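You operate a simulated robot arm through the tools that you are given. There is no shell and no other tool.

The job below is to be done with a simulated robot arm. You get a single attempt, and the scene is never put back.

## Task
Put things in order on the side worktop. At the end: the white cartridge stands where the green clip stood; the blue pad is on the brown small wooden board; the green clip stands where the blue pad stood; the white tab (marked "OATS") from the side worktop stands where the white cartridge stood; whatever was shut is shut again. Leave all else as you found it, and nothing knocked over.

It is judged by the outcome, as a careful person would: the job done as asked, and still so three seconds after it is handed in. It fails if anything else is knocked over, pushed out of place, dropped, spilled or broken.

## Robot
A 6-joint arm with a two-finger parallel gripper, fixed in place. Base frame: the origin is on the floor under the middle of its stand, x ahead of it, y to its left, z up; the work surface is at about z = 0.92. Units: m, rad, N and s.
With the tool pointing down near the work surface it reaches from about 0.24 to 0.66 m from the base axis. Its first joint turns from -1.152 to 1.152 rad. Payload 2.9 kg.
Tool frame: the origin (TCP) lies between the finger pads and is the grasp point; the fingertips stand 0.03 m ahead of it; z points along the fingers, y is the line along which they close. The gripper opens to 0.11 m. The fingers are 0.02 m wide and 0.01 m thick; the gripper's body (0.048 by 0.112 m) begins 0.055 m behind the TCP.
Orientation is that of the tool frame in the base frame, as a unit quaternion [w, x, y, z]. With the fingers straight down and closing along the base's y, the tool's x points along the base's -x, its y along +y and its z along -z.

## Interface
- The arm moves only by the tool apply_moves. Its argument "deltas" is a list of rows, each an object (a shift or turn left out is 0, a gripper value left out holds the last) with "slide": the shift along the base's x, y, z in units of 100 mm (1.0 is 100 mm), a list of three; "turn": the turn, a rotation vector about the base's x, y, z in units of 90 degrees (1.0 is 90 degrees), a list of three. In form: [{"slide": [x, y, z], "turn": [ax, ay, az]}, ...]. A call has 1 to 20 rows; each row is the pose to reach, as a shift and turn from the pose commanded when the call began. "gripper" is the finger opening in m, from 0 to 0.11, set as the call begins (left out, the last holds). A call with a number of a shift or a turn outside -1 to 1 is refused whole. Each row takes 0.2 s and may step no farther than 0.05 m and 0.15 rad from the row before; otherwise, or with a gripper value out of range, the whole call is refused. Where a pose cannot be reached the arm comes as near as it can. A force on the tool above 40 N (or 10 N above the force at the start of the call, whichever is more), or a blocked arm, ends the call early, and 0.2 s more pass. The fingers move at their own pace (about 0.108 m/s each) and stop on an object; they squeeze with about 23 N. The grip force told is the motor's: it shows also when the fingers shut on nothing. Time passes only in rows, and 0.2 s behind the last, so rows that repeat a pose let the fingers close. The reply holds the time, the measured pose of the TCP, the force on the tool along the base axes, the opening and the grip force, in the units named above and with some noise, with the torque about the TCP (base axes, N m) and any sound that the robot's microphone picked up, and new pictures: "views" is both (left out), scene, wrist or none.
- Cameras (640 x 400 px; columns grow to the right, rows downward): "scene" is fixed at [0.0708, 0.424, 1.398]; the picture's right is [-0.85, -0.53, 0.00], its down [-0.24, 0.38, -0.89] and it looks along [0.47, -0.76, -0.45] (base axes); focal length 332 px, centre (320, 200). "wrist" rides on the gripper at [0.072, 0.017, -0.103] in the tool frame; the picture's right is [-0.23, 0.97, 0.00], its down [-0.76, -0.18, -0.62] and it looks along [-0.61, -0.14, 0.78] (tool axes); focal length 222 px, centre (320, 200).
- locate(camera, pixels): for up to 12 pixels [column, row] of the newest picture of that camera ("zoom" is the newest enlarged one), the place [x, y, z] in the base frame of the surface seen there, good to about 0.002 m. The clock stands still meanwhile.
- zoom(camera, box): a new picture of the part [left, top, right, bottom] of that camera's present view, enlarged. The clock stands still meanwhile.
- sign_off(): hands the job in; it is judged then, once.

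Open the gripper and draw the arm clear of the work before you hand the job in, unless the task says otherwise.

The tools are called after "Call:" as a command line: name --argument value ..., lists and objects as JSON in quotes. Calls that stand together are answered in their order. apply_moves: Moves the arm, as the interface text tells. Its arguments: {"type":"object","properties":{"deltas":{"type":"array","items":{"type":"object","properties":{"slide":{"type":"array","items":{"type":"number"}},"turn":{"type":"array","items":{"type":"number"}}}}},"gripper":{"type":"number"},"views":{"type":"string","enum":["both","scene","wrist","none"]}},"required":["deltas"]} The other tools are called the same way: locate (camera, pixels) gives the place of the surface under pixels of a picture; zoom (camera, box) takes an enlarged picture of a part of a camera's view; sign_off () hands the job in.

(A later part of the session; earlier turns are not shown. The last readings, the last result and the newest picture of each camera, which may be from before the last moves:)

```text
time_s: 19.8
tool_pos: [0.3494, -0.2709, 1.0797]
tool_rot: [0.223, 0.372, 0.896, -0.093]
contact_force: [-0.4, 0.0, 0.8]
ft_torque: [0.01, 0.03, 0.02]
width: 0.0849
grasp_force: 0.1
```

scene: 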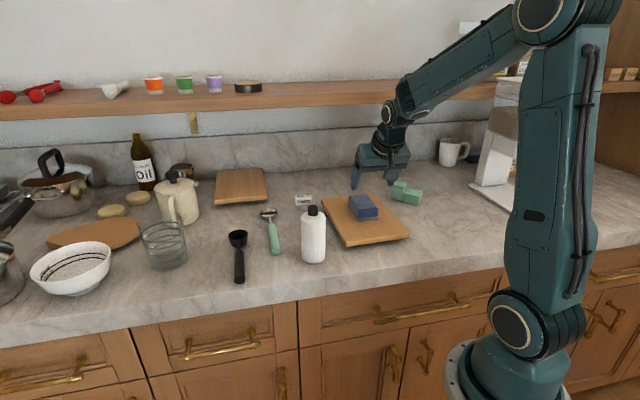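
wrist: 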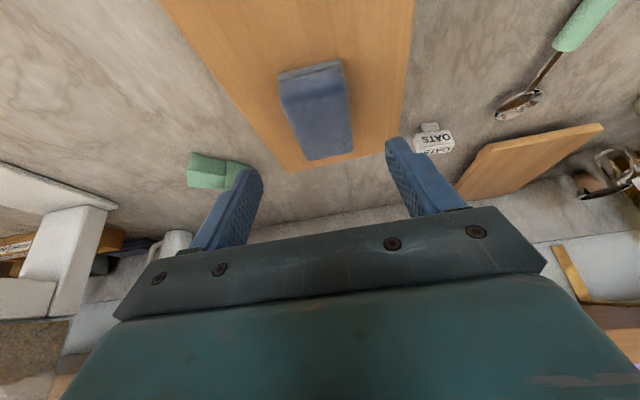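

The pad sits flat in the middle of board B (scene 364,207). Next the green clip: I zoom in on it to measure its shape and place.

Call:
zoom --camera "scene" --box '[375, 165, 440, 215]'

Call:
locate --camera "zoom" --pixels '[[180, 165], [240, 160], [245, 215], [165, 230], [330, 225], [420, 240], [400, 280], [300, 260], [270, 290], [390, 320], [170, 280], [240, 295]]'

```text
8.00 times, centred on (408, 190) of scene
```

zoom: 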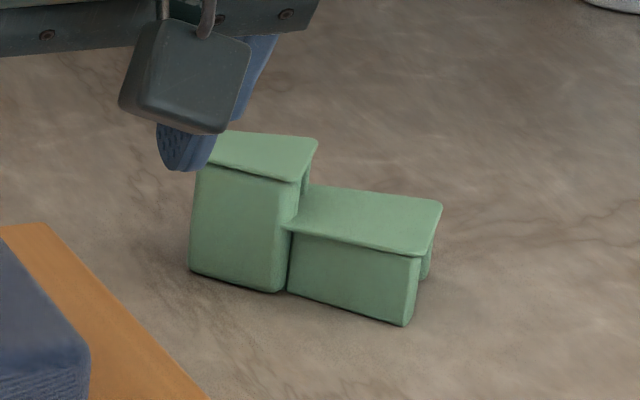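

```text
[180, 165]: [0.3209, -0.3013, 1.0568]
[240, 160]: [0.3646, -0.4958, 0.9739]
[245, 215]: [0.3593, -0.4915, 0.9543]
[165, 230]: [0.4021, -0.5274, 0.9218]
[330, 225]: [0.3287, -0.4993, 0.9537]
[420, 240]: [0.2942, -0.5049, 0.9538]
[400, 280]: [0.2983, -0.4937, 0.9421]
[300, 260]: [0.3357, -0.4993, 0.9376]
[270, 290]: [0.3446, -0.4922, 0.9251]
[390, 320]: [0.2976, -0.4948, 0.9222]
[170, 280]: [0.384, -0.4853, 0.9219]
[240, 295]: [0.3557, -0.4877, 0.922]
```

The clip's front face runs along about y = -0.493 from x 0.295 to 0.38, tall part (top z 0.974) on the far side, low part (0.954) on the near side. I level the tool, turn it back to yaw 0 and hover near the clip for a top view.

Call:
apply_moves --deltas '[{"slide": [-0.05, -0.2, 0.15], "turn": [0.055, 0.055, 0]}, {"slide": [-0.1, -0.45, 0.3], "turn": [0.11, 0.11, 0]}, {"slide": [-0.2, -0.7, 0.4], "turn": [0.165, 0.165, 0]}, {"slide": [-0.3, -0.9, 0.4], "turn": [0.22, 0.22, 0]}]' --views "none"

Call:
apply_moves --deltas '[{"slide": [0, -0.1, 0], "turn": [0, 0, 0.083]}, {"slide": [0, -0.2, 0], "turn": [0, 0, 0.167]}, {"slide": [0, -0.3, 0], "turn": [0, 0, 0.25]}, {"slide": [0, -0.4, 0], "turn": [0, 0, 0.333]}, {"slide": [0, -0.5, 0], "turn": [0, 0, 0.417]}, {"slide": [0, -0.6, 0], "turn": [0, 0, 0.5]}]'

```text
time_s: 20.8
tool_pos: [0.3192, -0.3601, 1.1204]
tool_rot: [-0.001, 0.382, 0.924, 0.001]
contact_force: [1.8, -1.1, 0.3]
ft_torque: [-0.01, -0.02, 0.0]
width: 0.0849
grasp_force: 0.0
```

```text
time_s: 22.2
tool_pos: [0.3192, -0.4197, 1.1201]
tool_rot: [0.0, -0.001, 1.0, 0.0]
contact_force: [0.2, 0.4, -0.1]
ft_torque: [0.02, -0.02, 0.02]
width: 0.0851
grasp_force: 0.1
```

scene: 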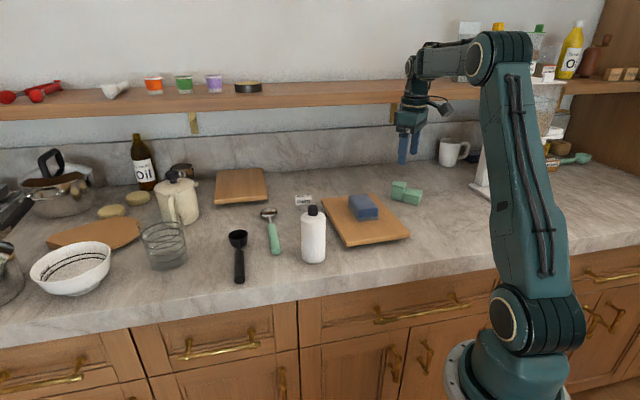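
wrist: 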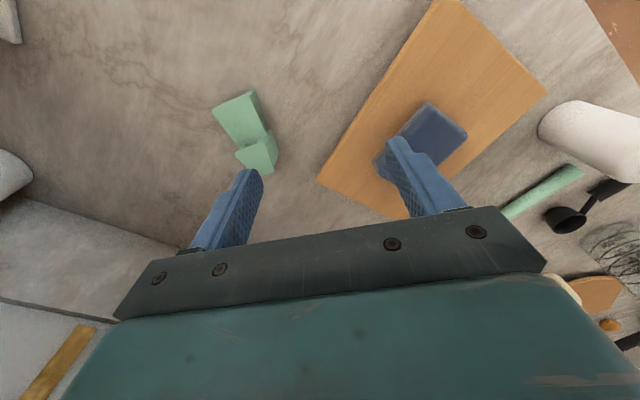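

Call:
zoom --camera "wrist" --box '[185, 70, 305, 190]'

Call:
locate --camera "wrist" --pixels '[[215, 108], [253, 92], [236, 148], [265, 134], [237, 118], [237, 155], [262, 140], [276, 158], [255, 172], [262, 158], [268, 118], [274, 170]]'

```text
3.33 times, centred on (245, 130) of wrist
```

zoom: 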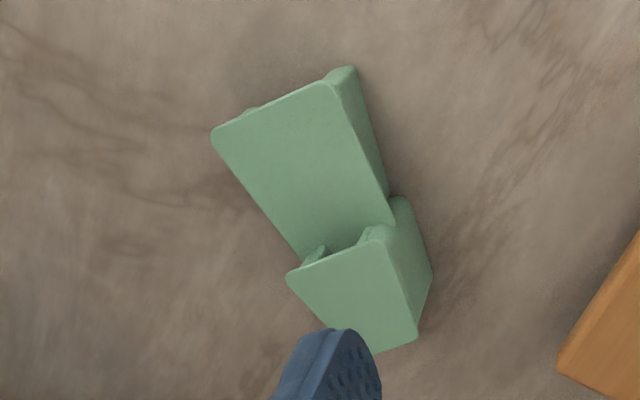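

```text
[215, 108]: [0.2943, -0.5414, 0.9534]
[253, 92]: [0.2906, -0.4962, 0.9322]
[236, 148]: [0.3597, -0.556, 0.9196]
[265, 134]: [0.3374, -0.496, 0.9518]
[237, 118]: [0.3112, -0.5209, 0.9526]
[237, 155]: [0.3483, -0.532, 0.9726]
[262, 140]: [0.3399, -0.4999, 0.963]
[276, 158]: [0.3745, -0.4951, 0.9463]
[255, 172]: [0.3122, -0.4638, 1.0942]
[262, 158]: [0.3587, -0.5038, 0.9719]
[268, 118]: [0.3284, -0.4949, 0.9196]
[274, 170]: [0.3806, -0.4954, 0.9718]
```

From above, the clip spans x 0.290–0.381 and y -0.541 to -0.495, so its centre is about (0.3355, -0.517). I'll grip it front-to-back (along y) at its middle with a 13 degree tilt, which I also need later to reach the pad's old spot; first to a hover over it.

Call:
apply_moves --deltas '[{"slide": [0.04, -0.25, -0.1], "turn": [0, -0.04, 0]}, {"slide": [0.08, -0.5, -0.3], "turn": [0, -0.08, 0]}, {"slide": [0.12, -0.75, -0.5], "turn": [0, -0.12, 0]}, {"slide": [0.16, -0.97, -0.8], "turn": [0, -0.144, 0]}]'

```text
time_s: 23.2
tool_pos: [0.3355, -0.5182, 1.0408]
tool_rot: [0.114, 0.0, 0.994, -0.001]
contact_force: [-0.8, -0.7, -0.7]
ft_torque: [-0.01, 0.0, 0.02]
width: 0.0849
grasp_force: 0.0
```

scene: 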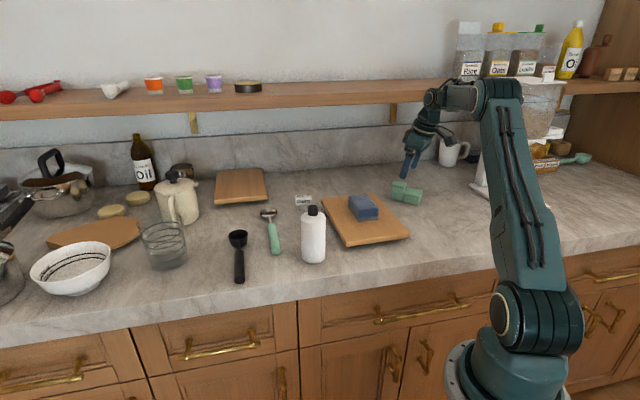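
wrist: 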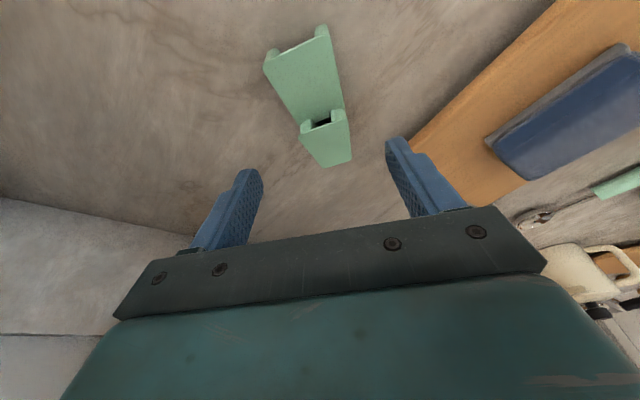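

The pose is reached with the fingers either side of the clip (wrist 310,95). I refine the clip's edges from this closer view before lowering.

Call:
zoom --camera "wrist" --box '[230, 10, 390, 190]'

Call:
locate --camera "wrist" --pixels '[[268, 62], [323, 30], [299, 122], [340, 108], [303, 140], [322, 164], [350, 158], [345, 115], [330, 140], [300, 80]]'

```text
2.22 times, centred on (310, 100) of wrist
```

zoom: 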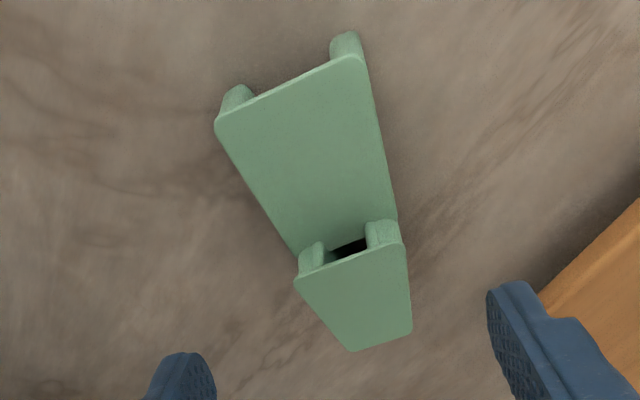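

```text
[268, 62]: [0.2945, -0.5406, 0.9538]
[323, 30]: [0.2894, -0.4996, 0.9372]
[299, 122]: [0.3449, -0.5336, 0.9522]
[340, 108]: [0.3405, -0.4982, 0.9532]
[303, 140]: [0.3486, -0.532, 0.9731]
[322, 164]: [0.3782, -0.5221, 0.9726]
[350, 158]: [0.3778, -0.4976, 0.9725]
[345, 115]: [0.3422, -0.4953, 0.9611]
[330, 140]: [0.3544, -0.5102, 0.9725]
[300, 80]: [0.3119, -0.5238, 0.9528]
```

The clip tapers slightly toward its tall end, with its centre line turned about 5 degrees. I turn the gripper 4.5 degrees to match and lower to z 0.954.

Call:
apply_moves --deltas '[{"slide": [0, 0.02, -0.25], "turn": [0, 0, 0.025]}, {"slide": [0.01, 0.02, -0.5], "turn": [0, 0, 0.05]}, {"slide": [0.01, 0.02, -0.75], "turn": [0, 0, 0.05]}, {"slide": [0.01, 0.02, -0.865], "turn": [0, 0, 0.05]}]'

```text
time_s: 24.2
tool_pos: [0.3383, -0.5154, 0.951]
tool_rot: [0.112, -0.04, 0.993, 0.005]
contact_force: [-0.7, 0.8, -1.3]
ft_torque: [0.0, 0.01, 0.01]
width: 0.0849
grasp_force: 0.1
```

scene: 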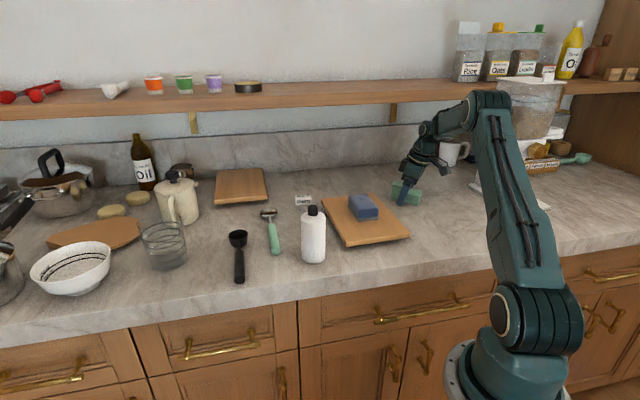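
wrist: 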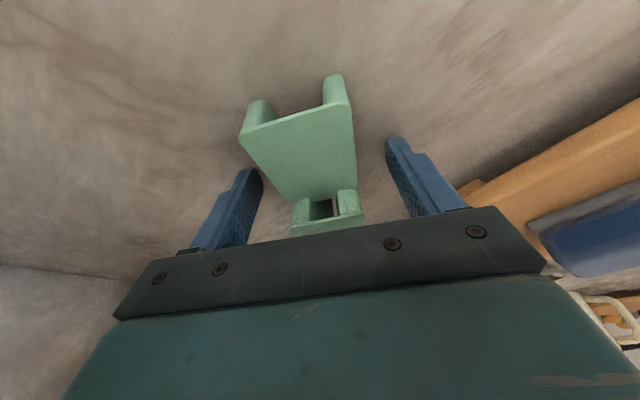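

The pose is right, though z (0.951) is a bit low, so I raise 2.5 mm and then close on the clip.

Call:
apply_moves --deltas '[{"slide": [0, 0, 0.025]}]' --views "none"

Call:
apply_moves --deltas '[{"slide": [0, 0, 0]}, {"slide": [0, 0, 0]}, {"slide": [0, 0, 0]}, {"slide": [0, 0, 0]}]' --gripper 0.0

```text
time_s: 24.6
tool_pos: [0.3371, -0.5159, 0.9541]
tool_rot: [0.112, -0.039, 0.993, 0.005]
contact_force: [0.3, -0.5, 0.1]
ft_torque: [0.0, 0.02, 0.0]
width: 0.0848
grasp_force: 0.1
```

```text
time_s: 25.6
tool_pos: [0.3366, -0.5165, 0.9549]
tool_rot: [0.113, -0.04, 0.993, 0.005]
contact_force: [0.3, -0.1, -0.6]
ft_torque: [0.01, 0.05, 0.05]
width: 0.0273
grasp_force: 23.3
```

scene: 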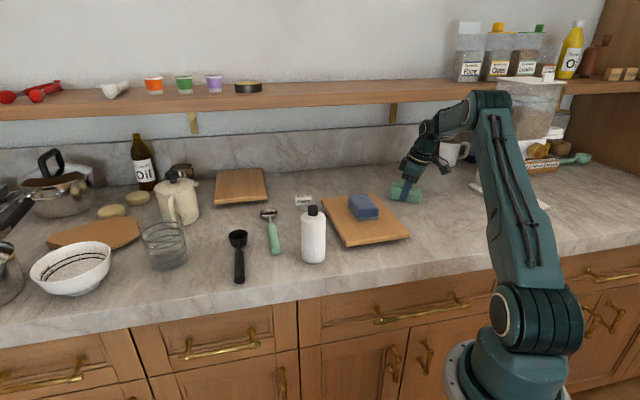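
wrist: 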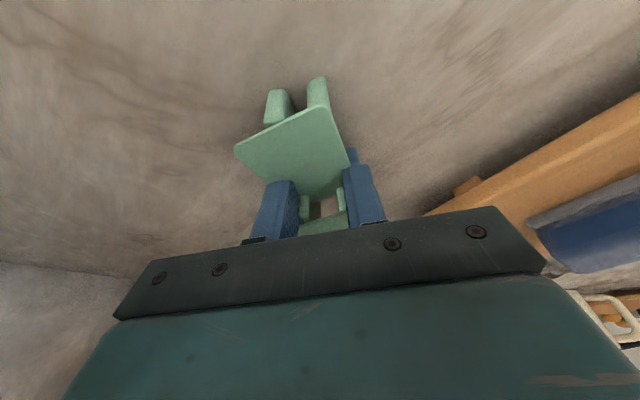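

The fingers closed to 0.027, narrower than the 0.037 I measured, so the clip's legs may be pinching inward. I look closely before lifting.

Call:
zoom --camera "wrist" --box '[210, 60, 400, 250]'

Call:
zoom --camera "scene" --box '[370, 150, 440, 215]'

```text
2.11 times, centred on (305, 155) of wrist
```

zoom: 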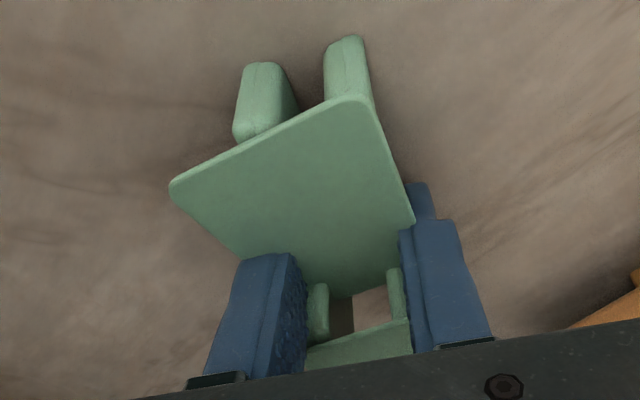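

```text
6.15 times, centred on (405, 182) of scene
```

zoom: 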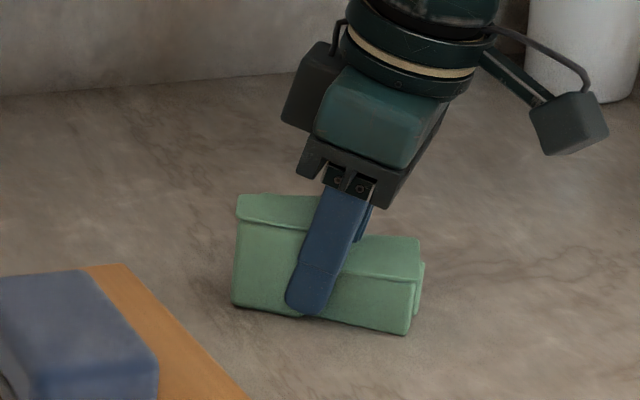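

The fingers seem to grip the narrower tall part just behind the low lid, and the clip is intact and upright. I lift it slowly 15 mm and check.

Call:
apply_moves --deltas '[{"slide": [0, 0, 0.03]}, {"slide": [0, 0, 0.06]}, {"slide": [0, 0, 0.1]}, {"slide": [0, 0, 0.15]}]'

Call:
zoom --camera "scene" --box '[370, 150, 440, 215]'

```text
time_s: 26.6
tool_pos: [0.3368, -0.5164, 0.9694]
tool_rot: [0.113, -0.039, 0.993, 0.005]
contact_force: [-1.2, 0.0, -0.8]
ft_torque: [-0.01, 0.01, -0.01]
width: 0.0274
grasp_force: 22.7
```

scene: 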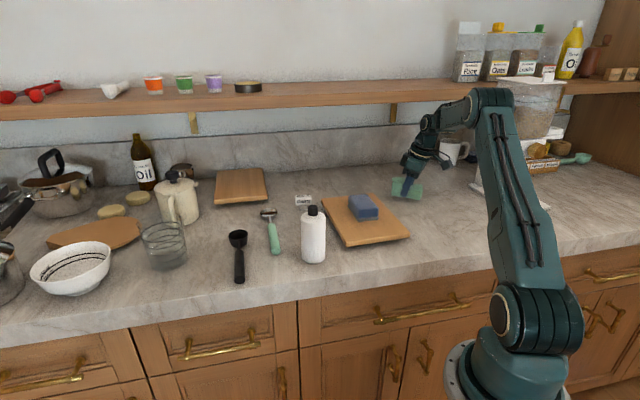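
wrist: 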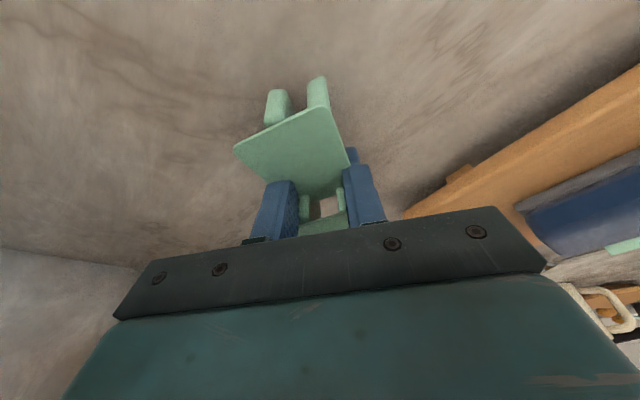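

```text
6.15 times, centred on (405, 182) of scene
```

zoom: 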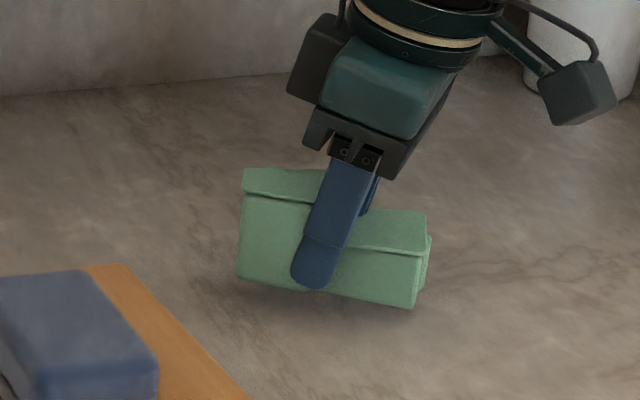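

The clip is off the worktop and level (scene zoom 335,235). I lift it further and start carrying it toward the pad's old spot.

Call:
apply_moves --deltas '[{"slide": [0, 0, 0.1]}, {"slide": [0, 0, 0.25]}, {"slide": [0, 0, 0.45]}, {"slide": [0, 0, 0.65]}, {"slide": [0, 0, 0.85]}, {"slide": [0.1, 0.1, 1.0]}, {"slide": [0.3, 0.32, 1.0]}, {"slide": [0.5, 0.55, 1.0]}, {"slide": [0.7, 0.78, 1.0]}, {"slide": [0.9, 1.0, 1.0]}]'

```text
time_s: 28.8
tool_pos: [0.427, -0.4155, 1.0699]
tool_rot: [0.112, -0.038, 0.993, 0.005]
contact_force: [0.5, 0.3, -0.4]
ft_torque: [-0.02, 0.02, 0.02]
width: 0.0273
grasp_force: 23.3
out of reach, approached as far as the arm can: row 5
```

scene: 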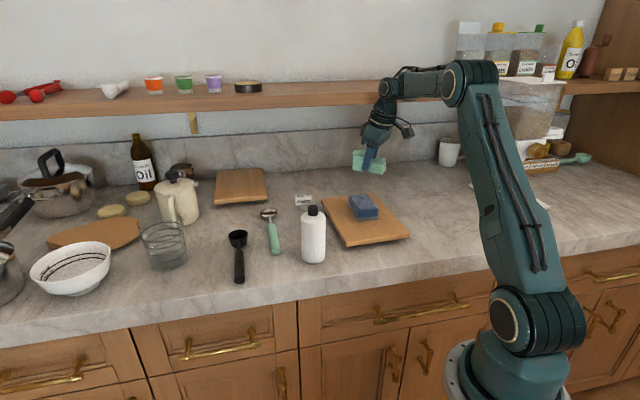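
wrist: 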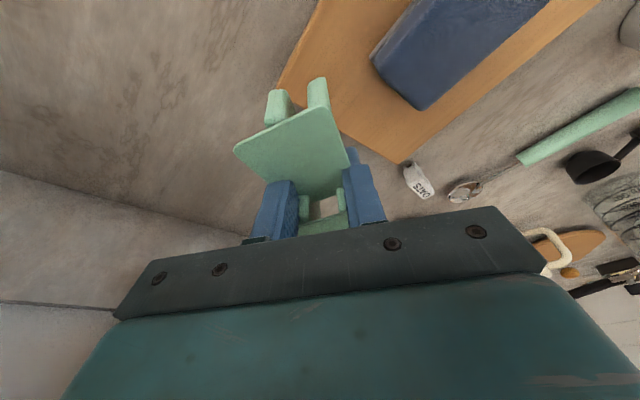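

The clip is held and clear of everything (one row was at the edge of reach but the arm recovered to the commanded place). I carry on along the path toward (0.69, -0.12).

Call:
apply_moves --deltas '[{"slide": [0.2, 0.22, 0]}, {"slide": [0.42, 0.48, 0]}, {"slide": [0.65, 0.74, 0]}, {"slide": [0.88, 1.0, 0]}]' --views "none"

Call:
apply_moves --deltas '[{"slide": [0.2, 0.22, 0]}, {"slide": [0.42, 0.48, 0]}, {"slide": [0.65, 0.74, 0]}, {"slide": [0.88, 1.0, 0]}]'

```text
time_s: 29.8
tool_pos: [0.5143, -0.3166, 1.0681]
tool_rot: [0.114, -0.038, 0.993, 0.005]
contact_force: [-0.7, 0.4, -0.4]
ft_torque: [-0.04, 0.02, 0.05]
width: 0.0274
grasp_force: 23.2
```

```text
time_s: 30.8
tool_pos: [0.6032, -0.2154, 1.071]
tool_rot: [0.113, -0.039, 0.993, 0.004]
contact_force: [0.2, 0.1, -0.7]
ft_torque: [-0.03, -0.03, 0.03]
width: 0.0274
grasp_force: 22.8
```

scene: 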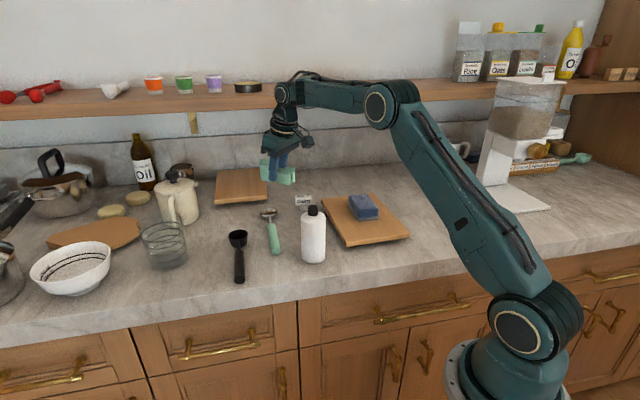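
wrist: 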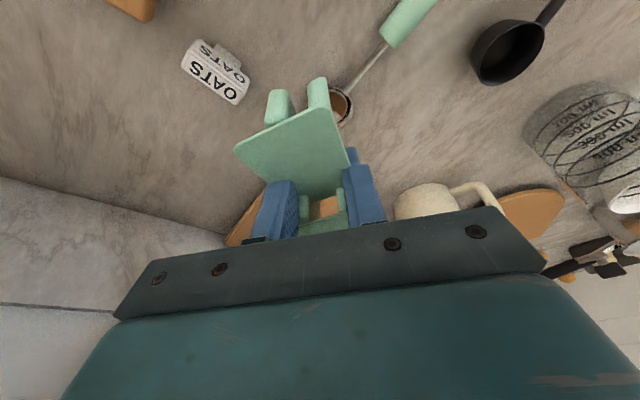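

The clip is held steady. I measure where it sits relative to the tool, so I can set its centre on the pad's old centre (0.690, -0.124).

Call:
locate --camera "wrist" --pixels '[[238, 151], [320, 113], [346, 158], [300, 150], [268, 115], [318, 84], [330, 225], [277, 95]]'

Call:
zoom --camera "scene" --box '[245, 130, 315, 200]'

```text
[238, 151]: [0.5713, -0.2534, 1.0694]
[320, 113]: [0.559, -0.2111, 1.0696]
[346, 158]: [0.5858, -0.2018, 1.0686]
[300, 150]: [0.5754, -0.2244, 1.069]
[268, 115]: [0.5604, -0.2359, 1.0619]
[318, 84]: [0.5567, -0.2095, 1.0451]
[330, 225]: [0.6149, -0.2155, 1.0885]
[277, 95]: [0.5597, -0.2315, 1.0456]
```

```text
5.71 times, centred on (280, 165) of scene
```

zoom: 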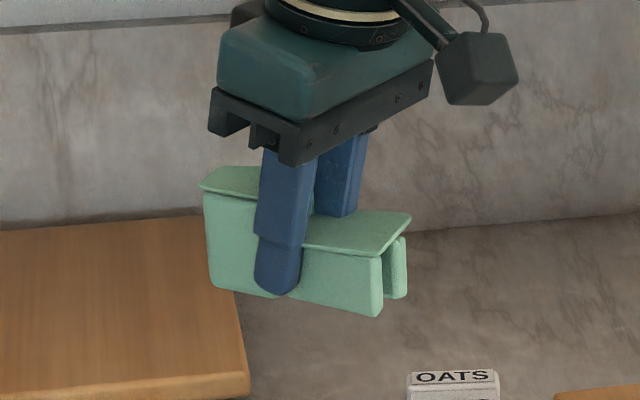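

The lids are level (1.069), with the clip's centre about (+0.004, -0.007) from the TCP. I move the TCP to (0.6865, -0.117) at z about 1.02.

Call:
apply_moves --deltas '[{"slide": [0.2, 0.24, 0]}, {"slide": [0.4, 0.48, -0.1]}, {"slide": [0.62, 0.74, -0.25]}, {"slide": [0.83, 0.98, -0.45]}]'

```text
time_s: 31.8
tool_pos: [0.6844, -0.1163, 1.026]
tool_rot: [0.113, -0.039, 0.993, 0.004]
contact_force: [0.2, -0.4, 0.7]
ft_torque: [-0.02, 0.0, -0.02]
width: 0.0276
grasp_force: 23.4
```

scene: 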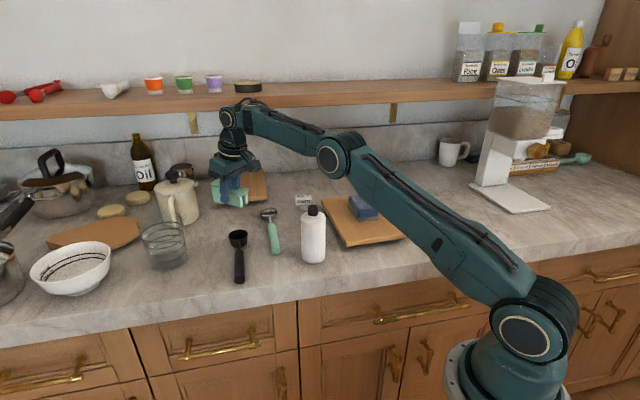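
wrist: 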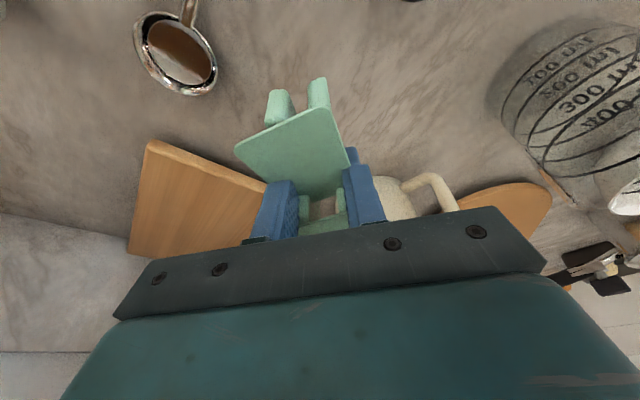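

Reached (0.684, -0.116, 1.026) without complaint. I lower straight down to about 1 mm above contact (TCP z about 0.957).

Call:
apply_moves --deltas '[{"slide": [0.01, 0, -0.2]}, {"slide": [0.02, 0, -0.4]}, {"slide": [0.02, 0, -0.55]}, {"slide": [0.02, 0, -0.64]}, {"slide": [0.02, 0, -0.69]}]'

```text
time_s: 33.0
tool_pos: [0.6859, -0.1173, 0.9556]
tool_rot: [0.113, -0.039, 0.993, 0.004]
contact_force: [-0.8, 0.5, 0.2]
ft_torque: [0.07, 0.06, -0.04]
width: 0.0278
grasp_force: 22.7
```

scene: 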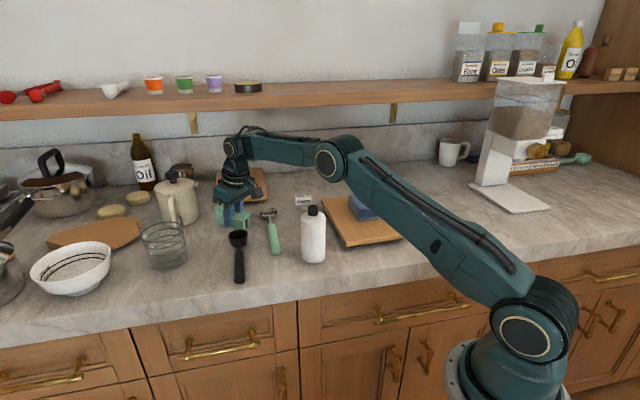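
wrist: 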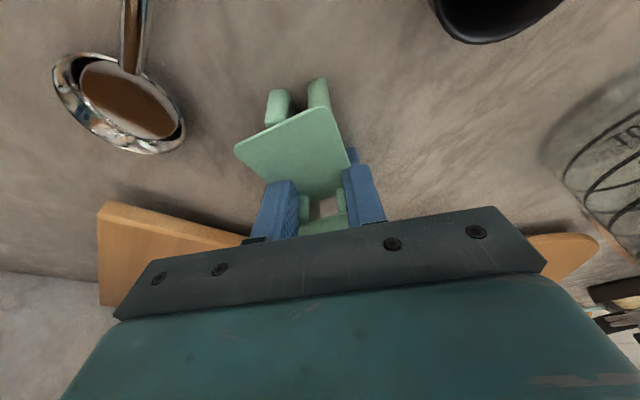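

The clip should just be touching (estimated bottom at z 0.9206). I open the fingers to 0.08 to release it.

Call:
apply_moves --deltas '[{"slide": [0, 0, 0]}, {"slide": [0, 0, 0]}, {"slide": [0, 0, 0]}]' --gripper 0.08

```text
time_s: 33.8
tool_pos: [0.687, -0.1174, 0.956]
tool_rot: [0.113, -0.039, 0.993, 0.005]
contact_force: [0.2, 0.4, -0.4]
ft_torque: [0.02, -0.02, -0.02]
width: 0.0802
grasp_force: 0.1
```

scene: 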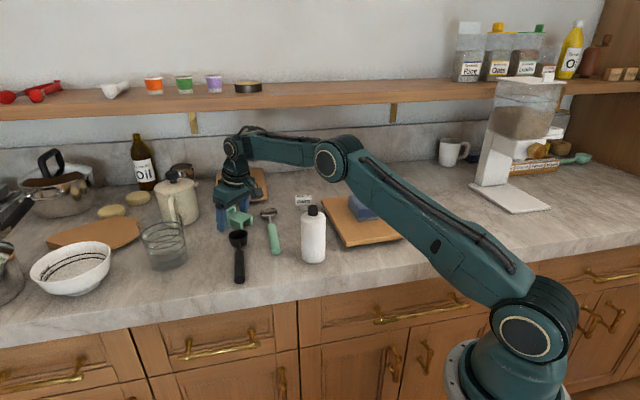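
wrist: 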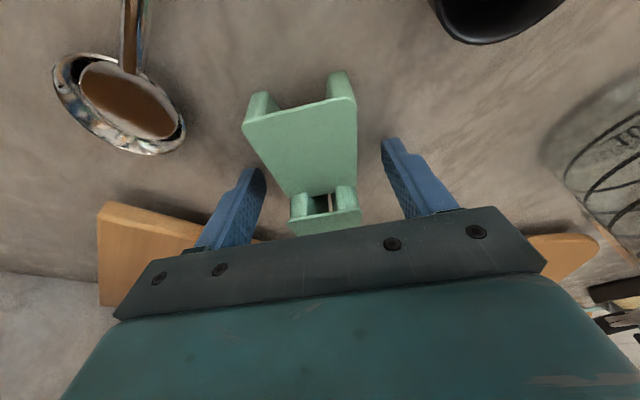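

The clip stands released (its legs sprang back to shape) between the open fingers. I draw the arm up and back along the tool axis.

Call:
apply_moves --deltas '[{"slide": [-0.05, 0, 0.2]}, {"slide": [-0.12, 0, 0.5]}, {"slide": [-0.23, 0, 0.97]}]'

Call:
zoom --camera "scene" --box '[180, 170, 290, 290]'

Call:
locate --camera "zoom" --pixels '[[300, 130], [340, 140], [300, 160], [330, 170], [350, 150]]'

```text
time_s: 34.6
tool_pos: [0.6631, -0.1161, 1.0504]
tool_rot: [0.112, -0.039, 0.993, 0.005]
contact_force: [0.4, -1.0, -0.1]
ft_torque: [0.01, -0.02, 0.03]
width: 0.0799
grasp_force: 0.0
```

scene: 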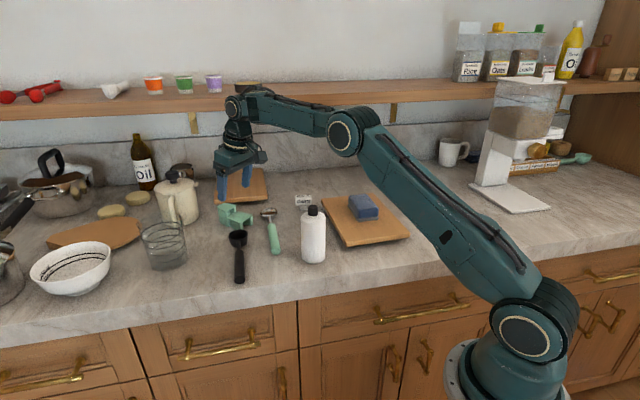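
wrist: 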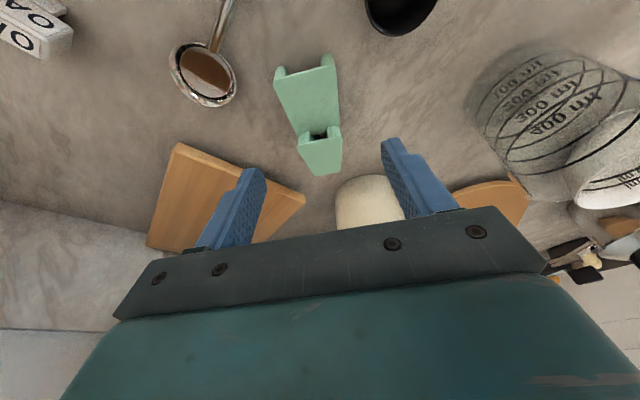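

```text
3.33 times, centred on (235, 230) of scene
```

zoom: 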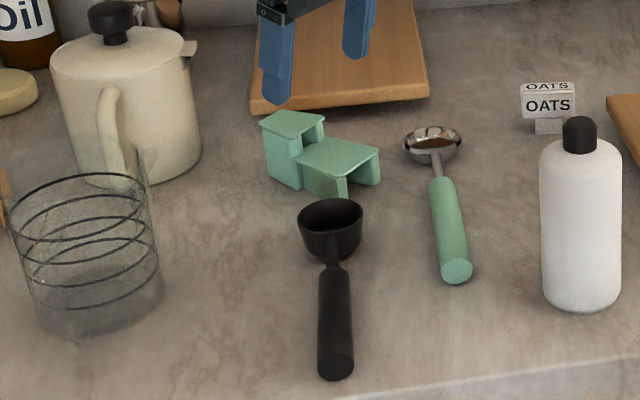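

```text
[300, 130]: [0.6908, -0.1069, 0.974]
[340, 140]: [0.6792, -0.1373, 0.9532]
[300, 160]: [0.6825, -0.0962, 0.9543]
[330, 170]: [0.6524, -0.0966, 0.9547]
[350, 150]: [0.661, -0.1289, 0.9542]
```

The clip stands upright where the pad was (scene 236,215). I verify its centre from the wrist view.

Call:
locate --camera "wrist" --pixels '[[279, 86], [333, 68], [300, 140], [340, 140], [316, 170], [338, 166], [308, 105]]'

Call:
locate --camera "scene" --pixels '[[313, 210], [306, 212], [323, 212], [313, 225], [302, 245], [325, 245], [313, 262], [305, 258], [322, 258]]'

Call:
zoom --camera "scene" --box '[280, 185, 350, 275]'

```text
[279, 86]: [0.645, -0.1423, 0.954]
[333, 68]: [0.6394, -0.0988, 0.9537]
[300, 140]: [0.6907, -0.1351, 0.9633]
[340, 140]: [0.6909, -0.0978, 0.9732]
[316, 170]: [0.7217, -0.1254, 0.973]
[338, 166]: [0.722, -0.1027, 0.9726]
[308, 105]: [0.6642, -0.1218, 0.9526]
```

```text
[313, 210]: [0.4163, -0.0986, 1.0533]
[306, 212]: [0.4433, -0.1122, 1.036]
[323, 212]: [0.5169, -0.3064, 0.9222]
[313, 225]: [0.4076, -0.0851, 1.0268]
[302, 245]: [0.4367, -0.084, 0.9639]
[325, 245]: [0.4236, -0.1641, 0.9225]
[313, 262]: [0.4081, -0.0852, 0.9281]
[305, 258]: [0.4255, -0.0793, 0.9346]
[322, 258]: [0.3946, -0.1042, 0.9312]
```

```text
4.44 times, centred on (315, 230) of scene
```

zoom: 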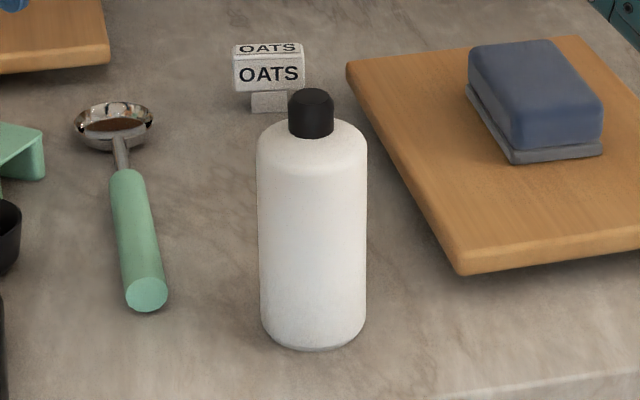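

The clip's footprint centre is about (0.683, -0.120), within a centimetre of the pad's old centre, and upright. Now to the bottle (axis about 0.4225, -0.108): I rise, level the tool, and turn to yaw -45 on the way.

Call:
apply_moves --deltas '[{"slide": [-0.1, 0, 0.3], "turn": [-0.003, 0.036, 0]}, {"slide": [-0.3, 0, 0.6], "turn": [-0.0057, 0.072, 0]}, {"slide": [-0.5, 0, 0.9], "turn": [-0.0085, 0.108, 0]}, {"slide": [-0.7, 0, 1.0], "turn": [-0.0113, 0.1437, 0]}]' --views "none"

Call:
apply_moves --deltas '[{"slide": [-0.17, 0, 0], "turn": [0, 0, -0.092]}, {"slide": [-0.34, 0, 0], "turn": [0, 0, -0.184]}, {"slide": [-0.5, 0, 0], "turn": [0, 0, -0.276]}, {"slide": [-0.67, 0, 0], "turn": [0, 0, -0.368]}, {"slide": [-0.84, 0, 0], "turn": [0, 0, -0.46]}, {"slide": [-1.0, 0, 0], "turn": [0, 0, -0.55]}]'

```text
time_s: 35.6
tool_pos: [0.5936, -0.1171, 1.1543]
tool_rot: [-0.001, -0.039, 0.999, 0.0]
contact_force: [-0.6, -0.2, 0.0]
ft_torque: [0.0, -0.02, -0.01]
width: 0.08
grasp_force: 0.1
out of reach, approached as far as the arm can: row 2
```

```text
time_s: 37.0
tool_pos: [0.4944, -0.1177, 1.1515]
tool_rot: [0.0, 0.383, 0.924, 0.001]
contact_force: [-0.5, 0.1, 0.1]
ft_torque: [0.03, -0.02, 0.07]
width: 0.0799
grasp_force: 0.1
```

scene: 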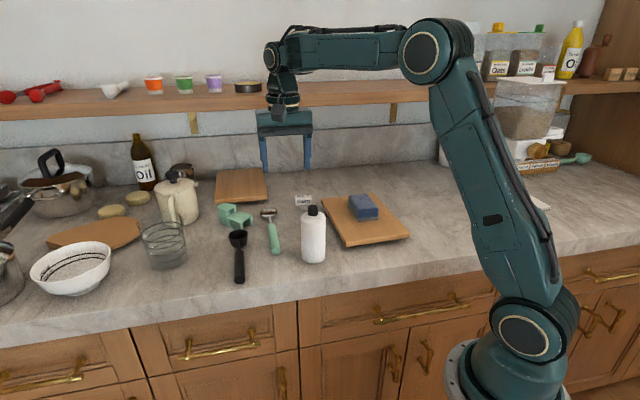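
wrist: 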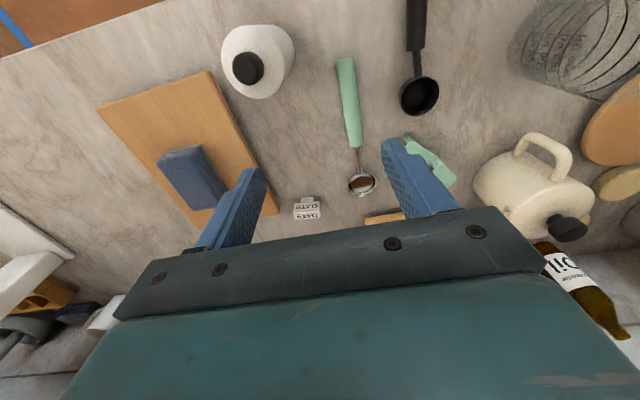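

The bottle shows at wrist (255,62). I measure its cap and shoulders from this view.

Call:
locate --camera "wrist" --pixels '[[247, 66], [236, 68], [258, 66], [247, 56], [247, 80], [225, 55], [290, 45], [262, 95], [255, 28]]'

Call:
zoom --camera "wrist" --box '[205, 10, 315, 110]'

```text
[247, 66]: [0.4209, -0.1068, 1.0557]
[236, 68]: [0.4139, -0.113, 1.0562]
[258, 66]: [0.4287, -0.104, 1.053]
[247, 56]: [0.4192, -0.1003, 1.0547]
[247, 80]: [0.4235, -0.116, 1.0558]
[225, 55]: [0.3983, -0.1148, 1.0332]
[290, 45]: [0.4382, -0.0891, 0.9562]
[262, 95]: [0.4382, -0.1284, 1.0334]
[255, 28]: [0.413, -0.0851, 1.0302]
```

```text
4.00 times, centred on (260, 60) of wrist
```

zoom: 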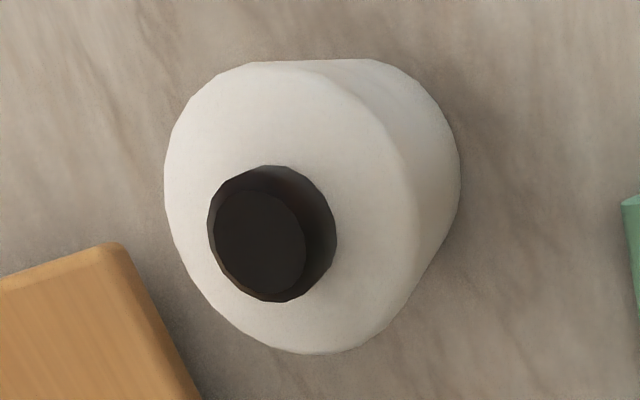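

The cap top is at z 1.056 and the bottle's axis at about (0.4215, -0.109), radius 0.026. I go above it with the fingers at 0.085 and an 8 degree tilt toward the wall, which keeps the wrist away from the shelf later.

Call:
apply_moves --deltas '[{"slide": [-0.25, 0.03, 0], "turn": [-0.02, -0.02, 0]}, {"slide": [-0.5, 0.06, -0.1], "turn": [-0.04, -0.04, 0]}, {"slide": [-0.73, 0.09, -0.25], "turn": [-0.063, -0.063, 0]}, {"slide": [-0.73, 0.09, -0.42], "turn": [-0.063, -0.063, 0]}]' --gripper 0.085

```text
time_s: 38.0
tool_pos: [0.4216, -0.1075, 1.1107]
tool_rot: [0.066, 0.382, 0.921, -0.027]
contact_force: [-0.3, 0.0, 1.4]
ft_torque: [-0.01, 0.0, -0.05]
width: 0.0851
grasp_force: 0.0
```

scene: 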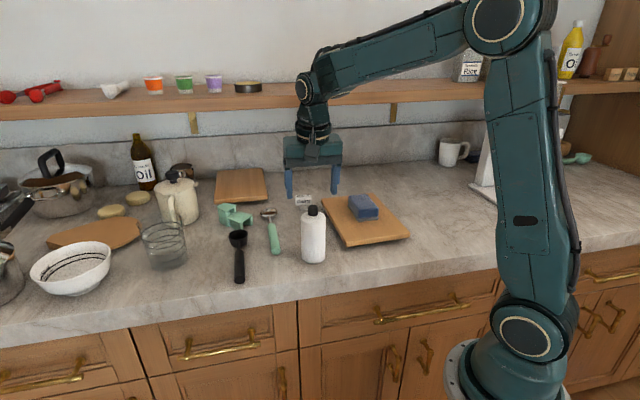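
wrist: 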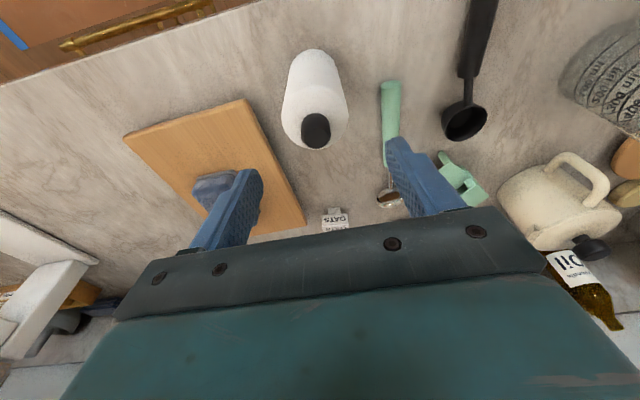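

The bottle is centred between the fingers (wrist 316,115). I confirm the cap's place once more, then lower.

Call:
locate --camera "wrist" --pixels '[[316, 132], [303, 128], [329, 128], [316, 146], [285, 115], [345, 110], [312, 52]]'

```text
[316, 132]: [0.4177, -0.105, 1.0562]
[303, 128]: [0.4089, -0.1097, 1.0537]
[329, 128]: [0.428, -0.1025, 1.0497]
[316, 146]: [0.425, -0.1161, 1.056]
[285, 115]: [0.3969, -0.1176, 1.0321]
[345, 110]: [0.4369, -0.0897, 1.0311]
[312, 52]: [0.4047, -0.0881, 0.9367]
```

The axis is at about (0.420, -0.108), right under the tool. I lower to TCP z about 1.013, keeping the palm above the cap.

Call:
apply_moves --deltas '[{"slide": [-0.01, 0, -0.3]}, {"slide": [-0.01, 0, -0.6]}, {"slide": [-0.01, 0, -0.85]}, {"slide": [-0.01, 0, -0.97]}]'

```text
time_s: 39.0
tool_pos: [0.4205, -0.1086, 1.0119]
tool_rot: [0.064, 0.381, 0.922, -0.027]
contact_force: [-0.1, -0.9, -0.5]
ft_torque: [-0.01, -0.04, 0.0]
width: 0.0851
grasp_force: 0.0
```

scene: 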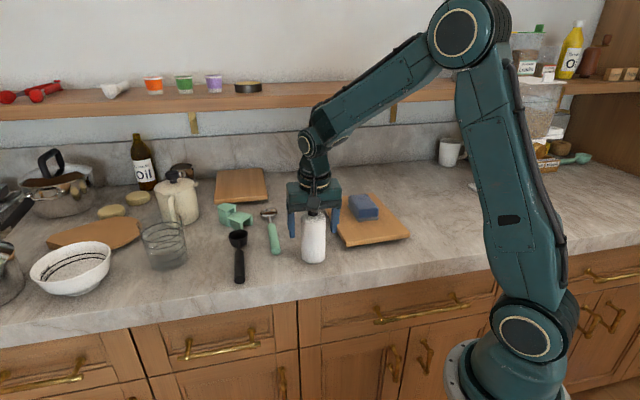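
wrist: 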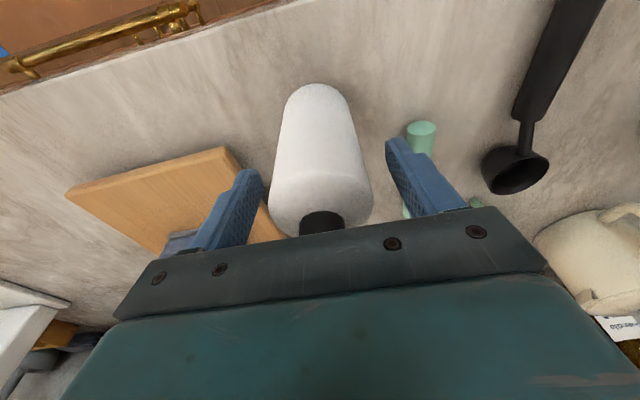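

The fingers straddle the bottle's body with the palm above the cap and no contact force. I close on it.

Call:
apply_moves --deltas '[{"slide": [0, 0, 0]}, {"slide": [0, 0, 0]}, {"slide": [0, 0, 0]}, {"slide": [0, 0, 0]}]' --gripper 0.0

```text
time_s: 40.0
tool_pos: [0.4198, -0.1087, 1.0136]
tool_rot: [0.065, 0.382, 0.922, -0.027]
contact_force: [0.1, 0.2, 0.1]
ft_torque: [-0.02, 0.02, -0.03]
width: 0.0555
grasp_force: 23.3
```

scene: 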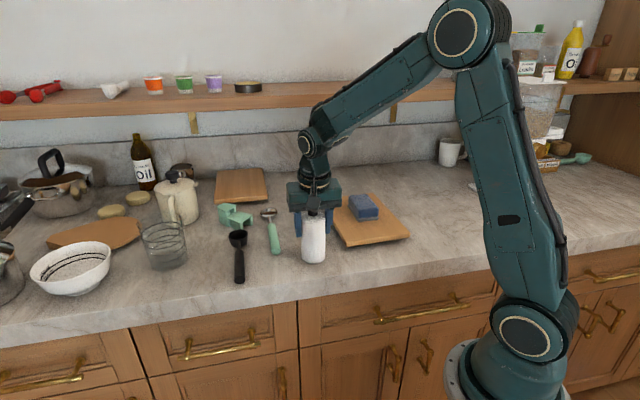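
wrist: 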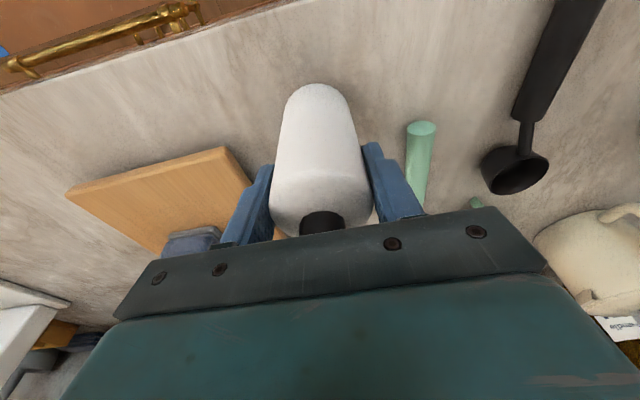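

The bottle is gripped at 0.0555 wide. I lift it slowly by 15 mm and check for slip.

Call:
apply_moves --deltas '[{"slide": [0, 0, 0.03]}, {"slide": [0, 0, 0.06]}, {"slide": [0, 0, 0.1]}, {"slide": [0, 0, 0.15]}]'

Call:
zoom --camera "scene" --box '[270, 170, 370, 280]'

```text
time_s: 41.0
tool_pos: [0.4195, -0.1082, 1.0278]
tool_rot: [0.065, 0.382, 0.922, -0.027]
contact_force: [0.0, 0.0, -2.4]
ft_torque: [-0.02, -0.01, -0.01]
width: 0.0554
grasp_force: 22.5
```

scene: 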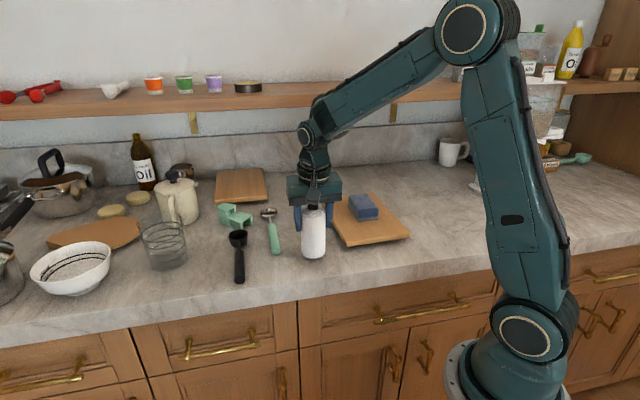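
wrist: 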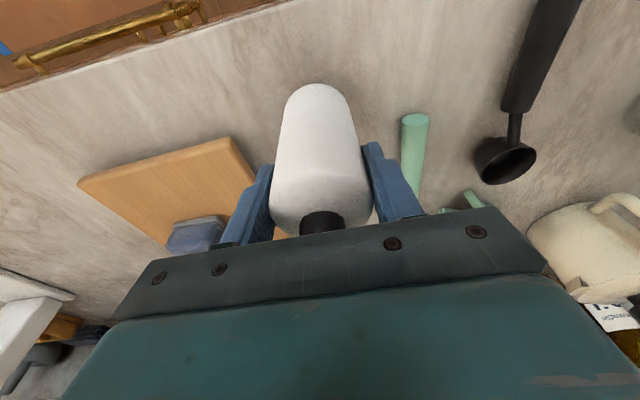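

```text
3.64 times, centred on (320, 225) of scene
```

zoom: 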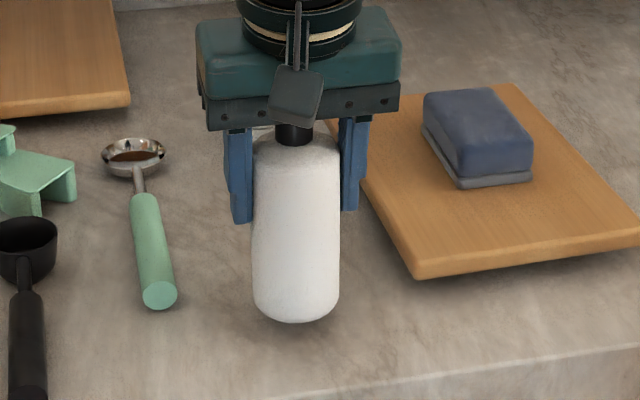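

The bottle is off the worktop and hangs straight (load about 2.4 N). I lift it 100 mm more so it passes over the pad and board.

Call:
apply_moves --deltas '[{"slide": [0, 0, 0.12]}, {"slide": [0, 0, 0.28]}, {"slide": [0, 0, 0.46]}, {"slide": [0, 0, 0.64]}, {"slide": [0, 0, 0.82]}, {"slide": [0, 0, 1.0]}]' --views "none"

Call:
apply_moves --deltas '[{"slide": [-0.03, -0.12, 0.05]}, {"slide": [-0.08, -0.4, 0.05]}, {"slide": [-0.14, -0.7, 0.05]}, {"slide": [-0.205, -1.0, 0.05]}]'

```text
time_s: 42.4
tool_pos: [0.4206, -0.1072, 1.1309]
tool_rot: [0.064, 0.382, 0.922, -0.027]
contact_force: [-0.6, 0.1, -1.6]
ft_torque: [-0.02, 0.03, -0.02]
width: 0.0553
grasp_force: 23.0
```

```text
time_s: 43.4
tool_pos: [0.3994, -0.2104, 1.1324]
tool_rot: [0.064, 0.38, 0.922, -0.027]
contact_force: [0.2, -0.8, -2.4]
ft_torque: [0.0, 0.0, -0.01]
width: 0.055
grasp_force: 22.8
```

scene: 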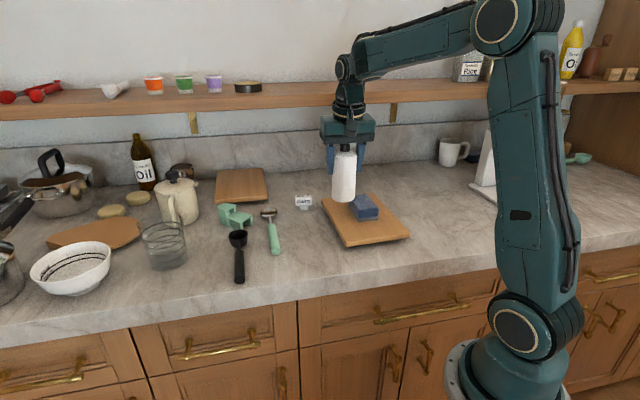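
wrist: 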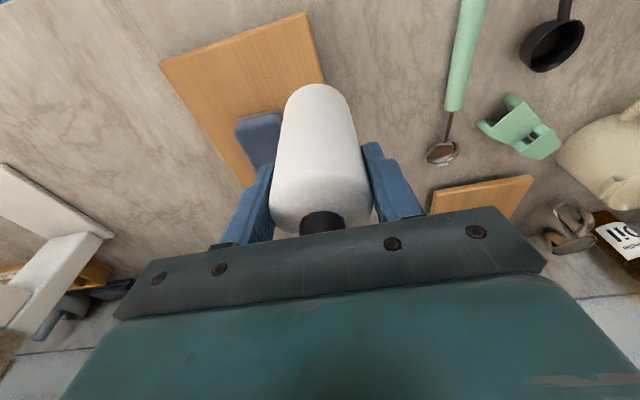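

The bottle is held and well above the pad. I carry on toward the clip's old place.

Call:
apply_moves --deltas '[{"slide": [-0.06, -0.3, 0]}, {"slide": [-0.13, -0.65, 0]}, {"slide": [-0.205, -1.0, 0]}]' --views "none"

Call:
apply_moves --deltas '[{"slide": [-0.06, -0.3, 0]}, {"slide": [-0.13, -0.65, 0]}, {"slide": [-0.205, -1.0, 0]}]'

```text
time_s: 44.2
tool_pos: [0.379, -0.3108, 1.1331]
tool_rot: [0.064, 0.38, 0.922, -0.026]
contact_force: [-0.9, -0.3, -1.5]
ft_torque: [0.01, -0.02, -0.04]
width: 0.0553
grasp_force: 23.1
```

```text
time_s: 45.0
tool_pos: [0.3571, -0.4089, 1.1361]
tool_rot: [0.064, 0.38, 0.922, -0.026]
contact_force: [0.5, 0.0, -3.0]
ft_torque: [-0.01, -0.01, 0.01]
width: 0.0551
grasp_force: 23.4
```

scene: 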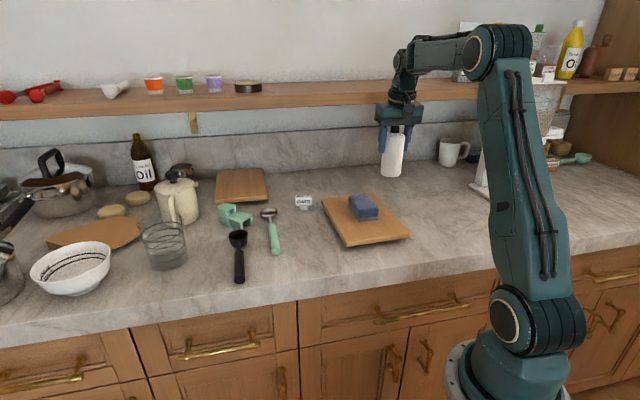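
wrist: 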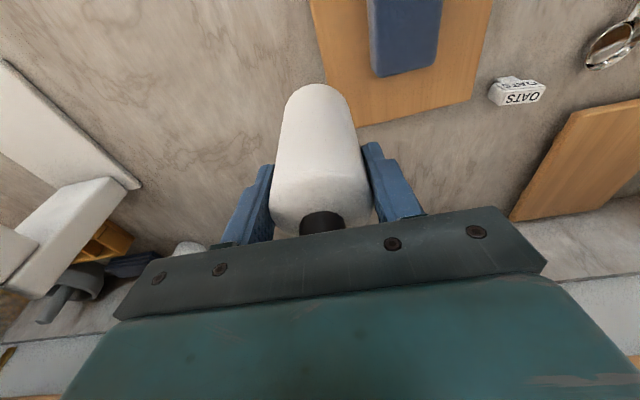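

The bottle is held. Before the last step I check the distance to the mug (scene 450,150) and the jars on the shelf near (468,68).

Call:
locate --camera "scene" --pixels '[[448, 150], [442, 160], [468, 75], [460, 70], [440, 95], [480, 190]]'

```text
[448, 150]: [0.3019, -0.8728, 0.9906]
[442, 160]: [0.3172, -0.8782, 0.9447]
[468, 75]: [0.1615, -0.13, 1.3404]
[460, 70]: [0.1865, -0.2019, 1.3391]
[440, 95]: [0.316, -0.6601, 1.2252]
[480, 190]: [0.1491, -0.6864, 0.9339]
```

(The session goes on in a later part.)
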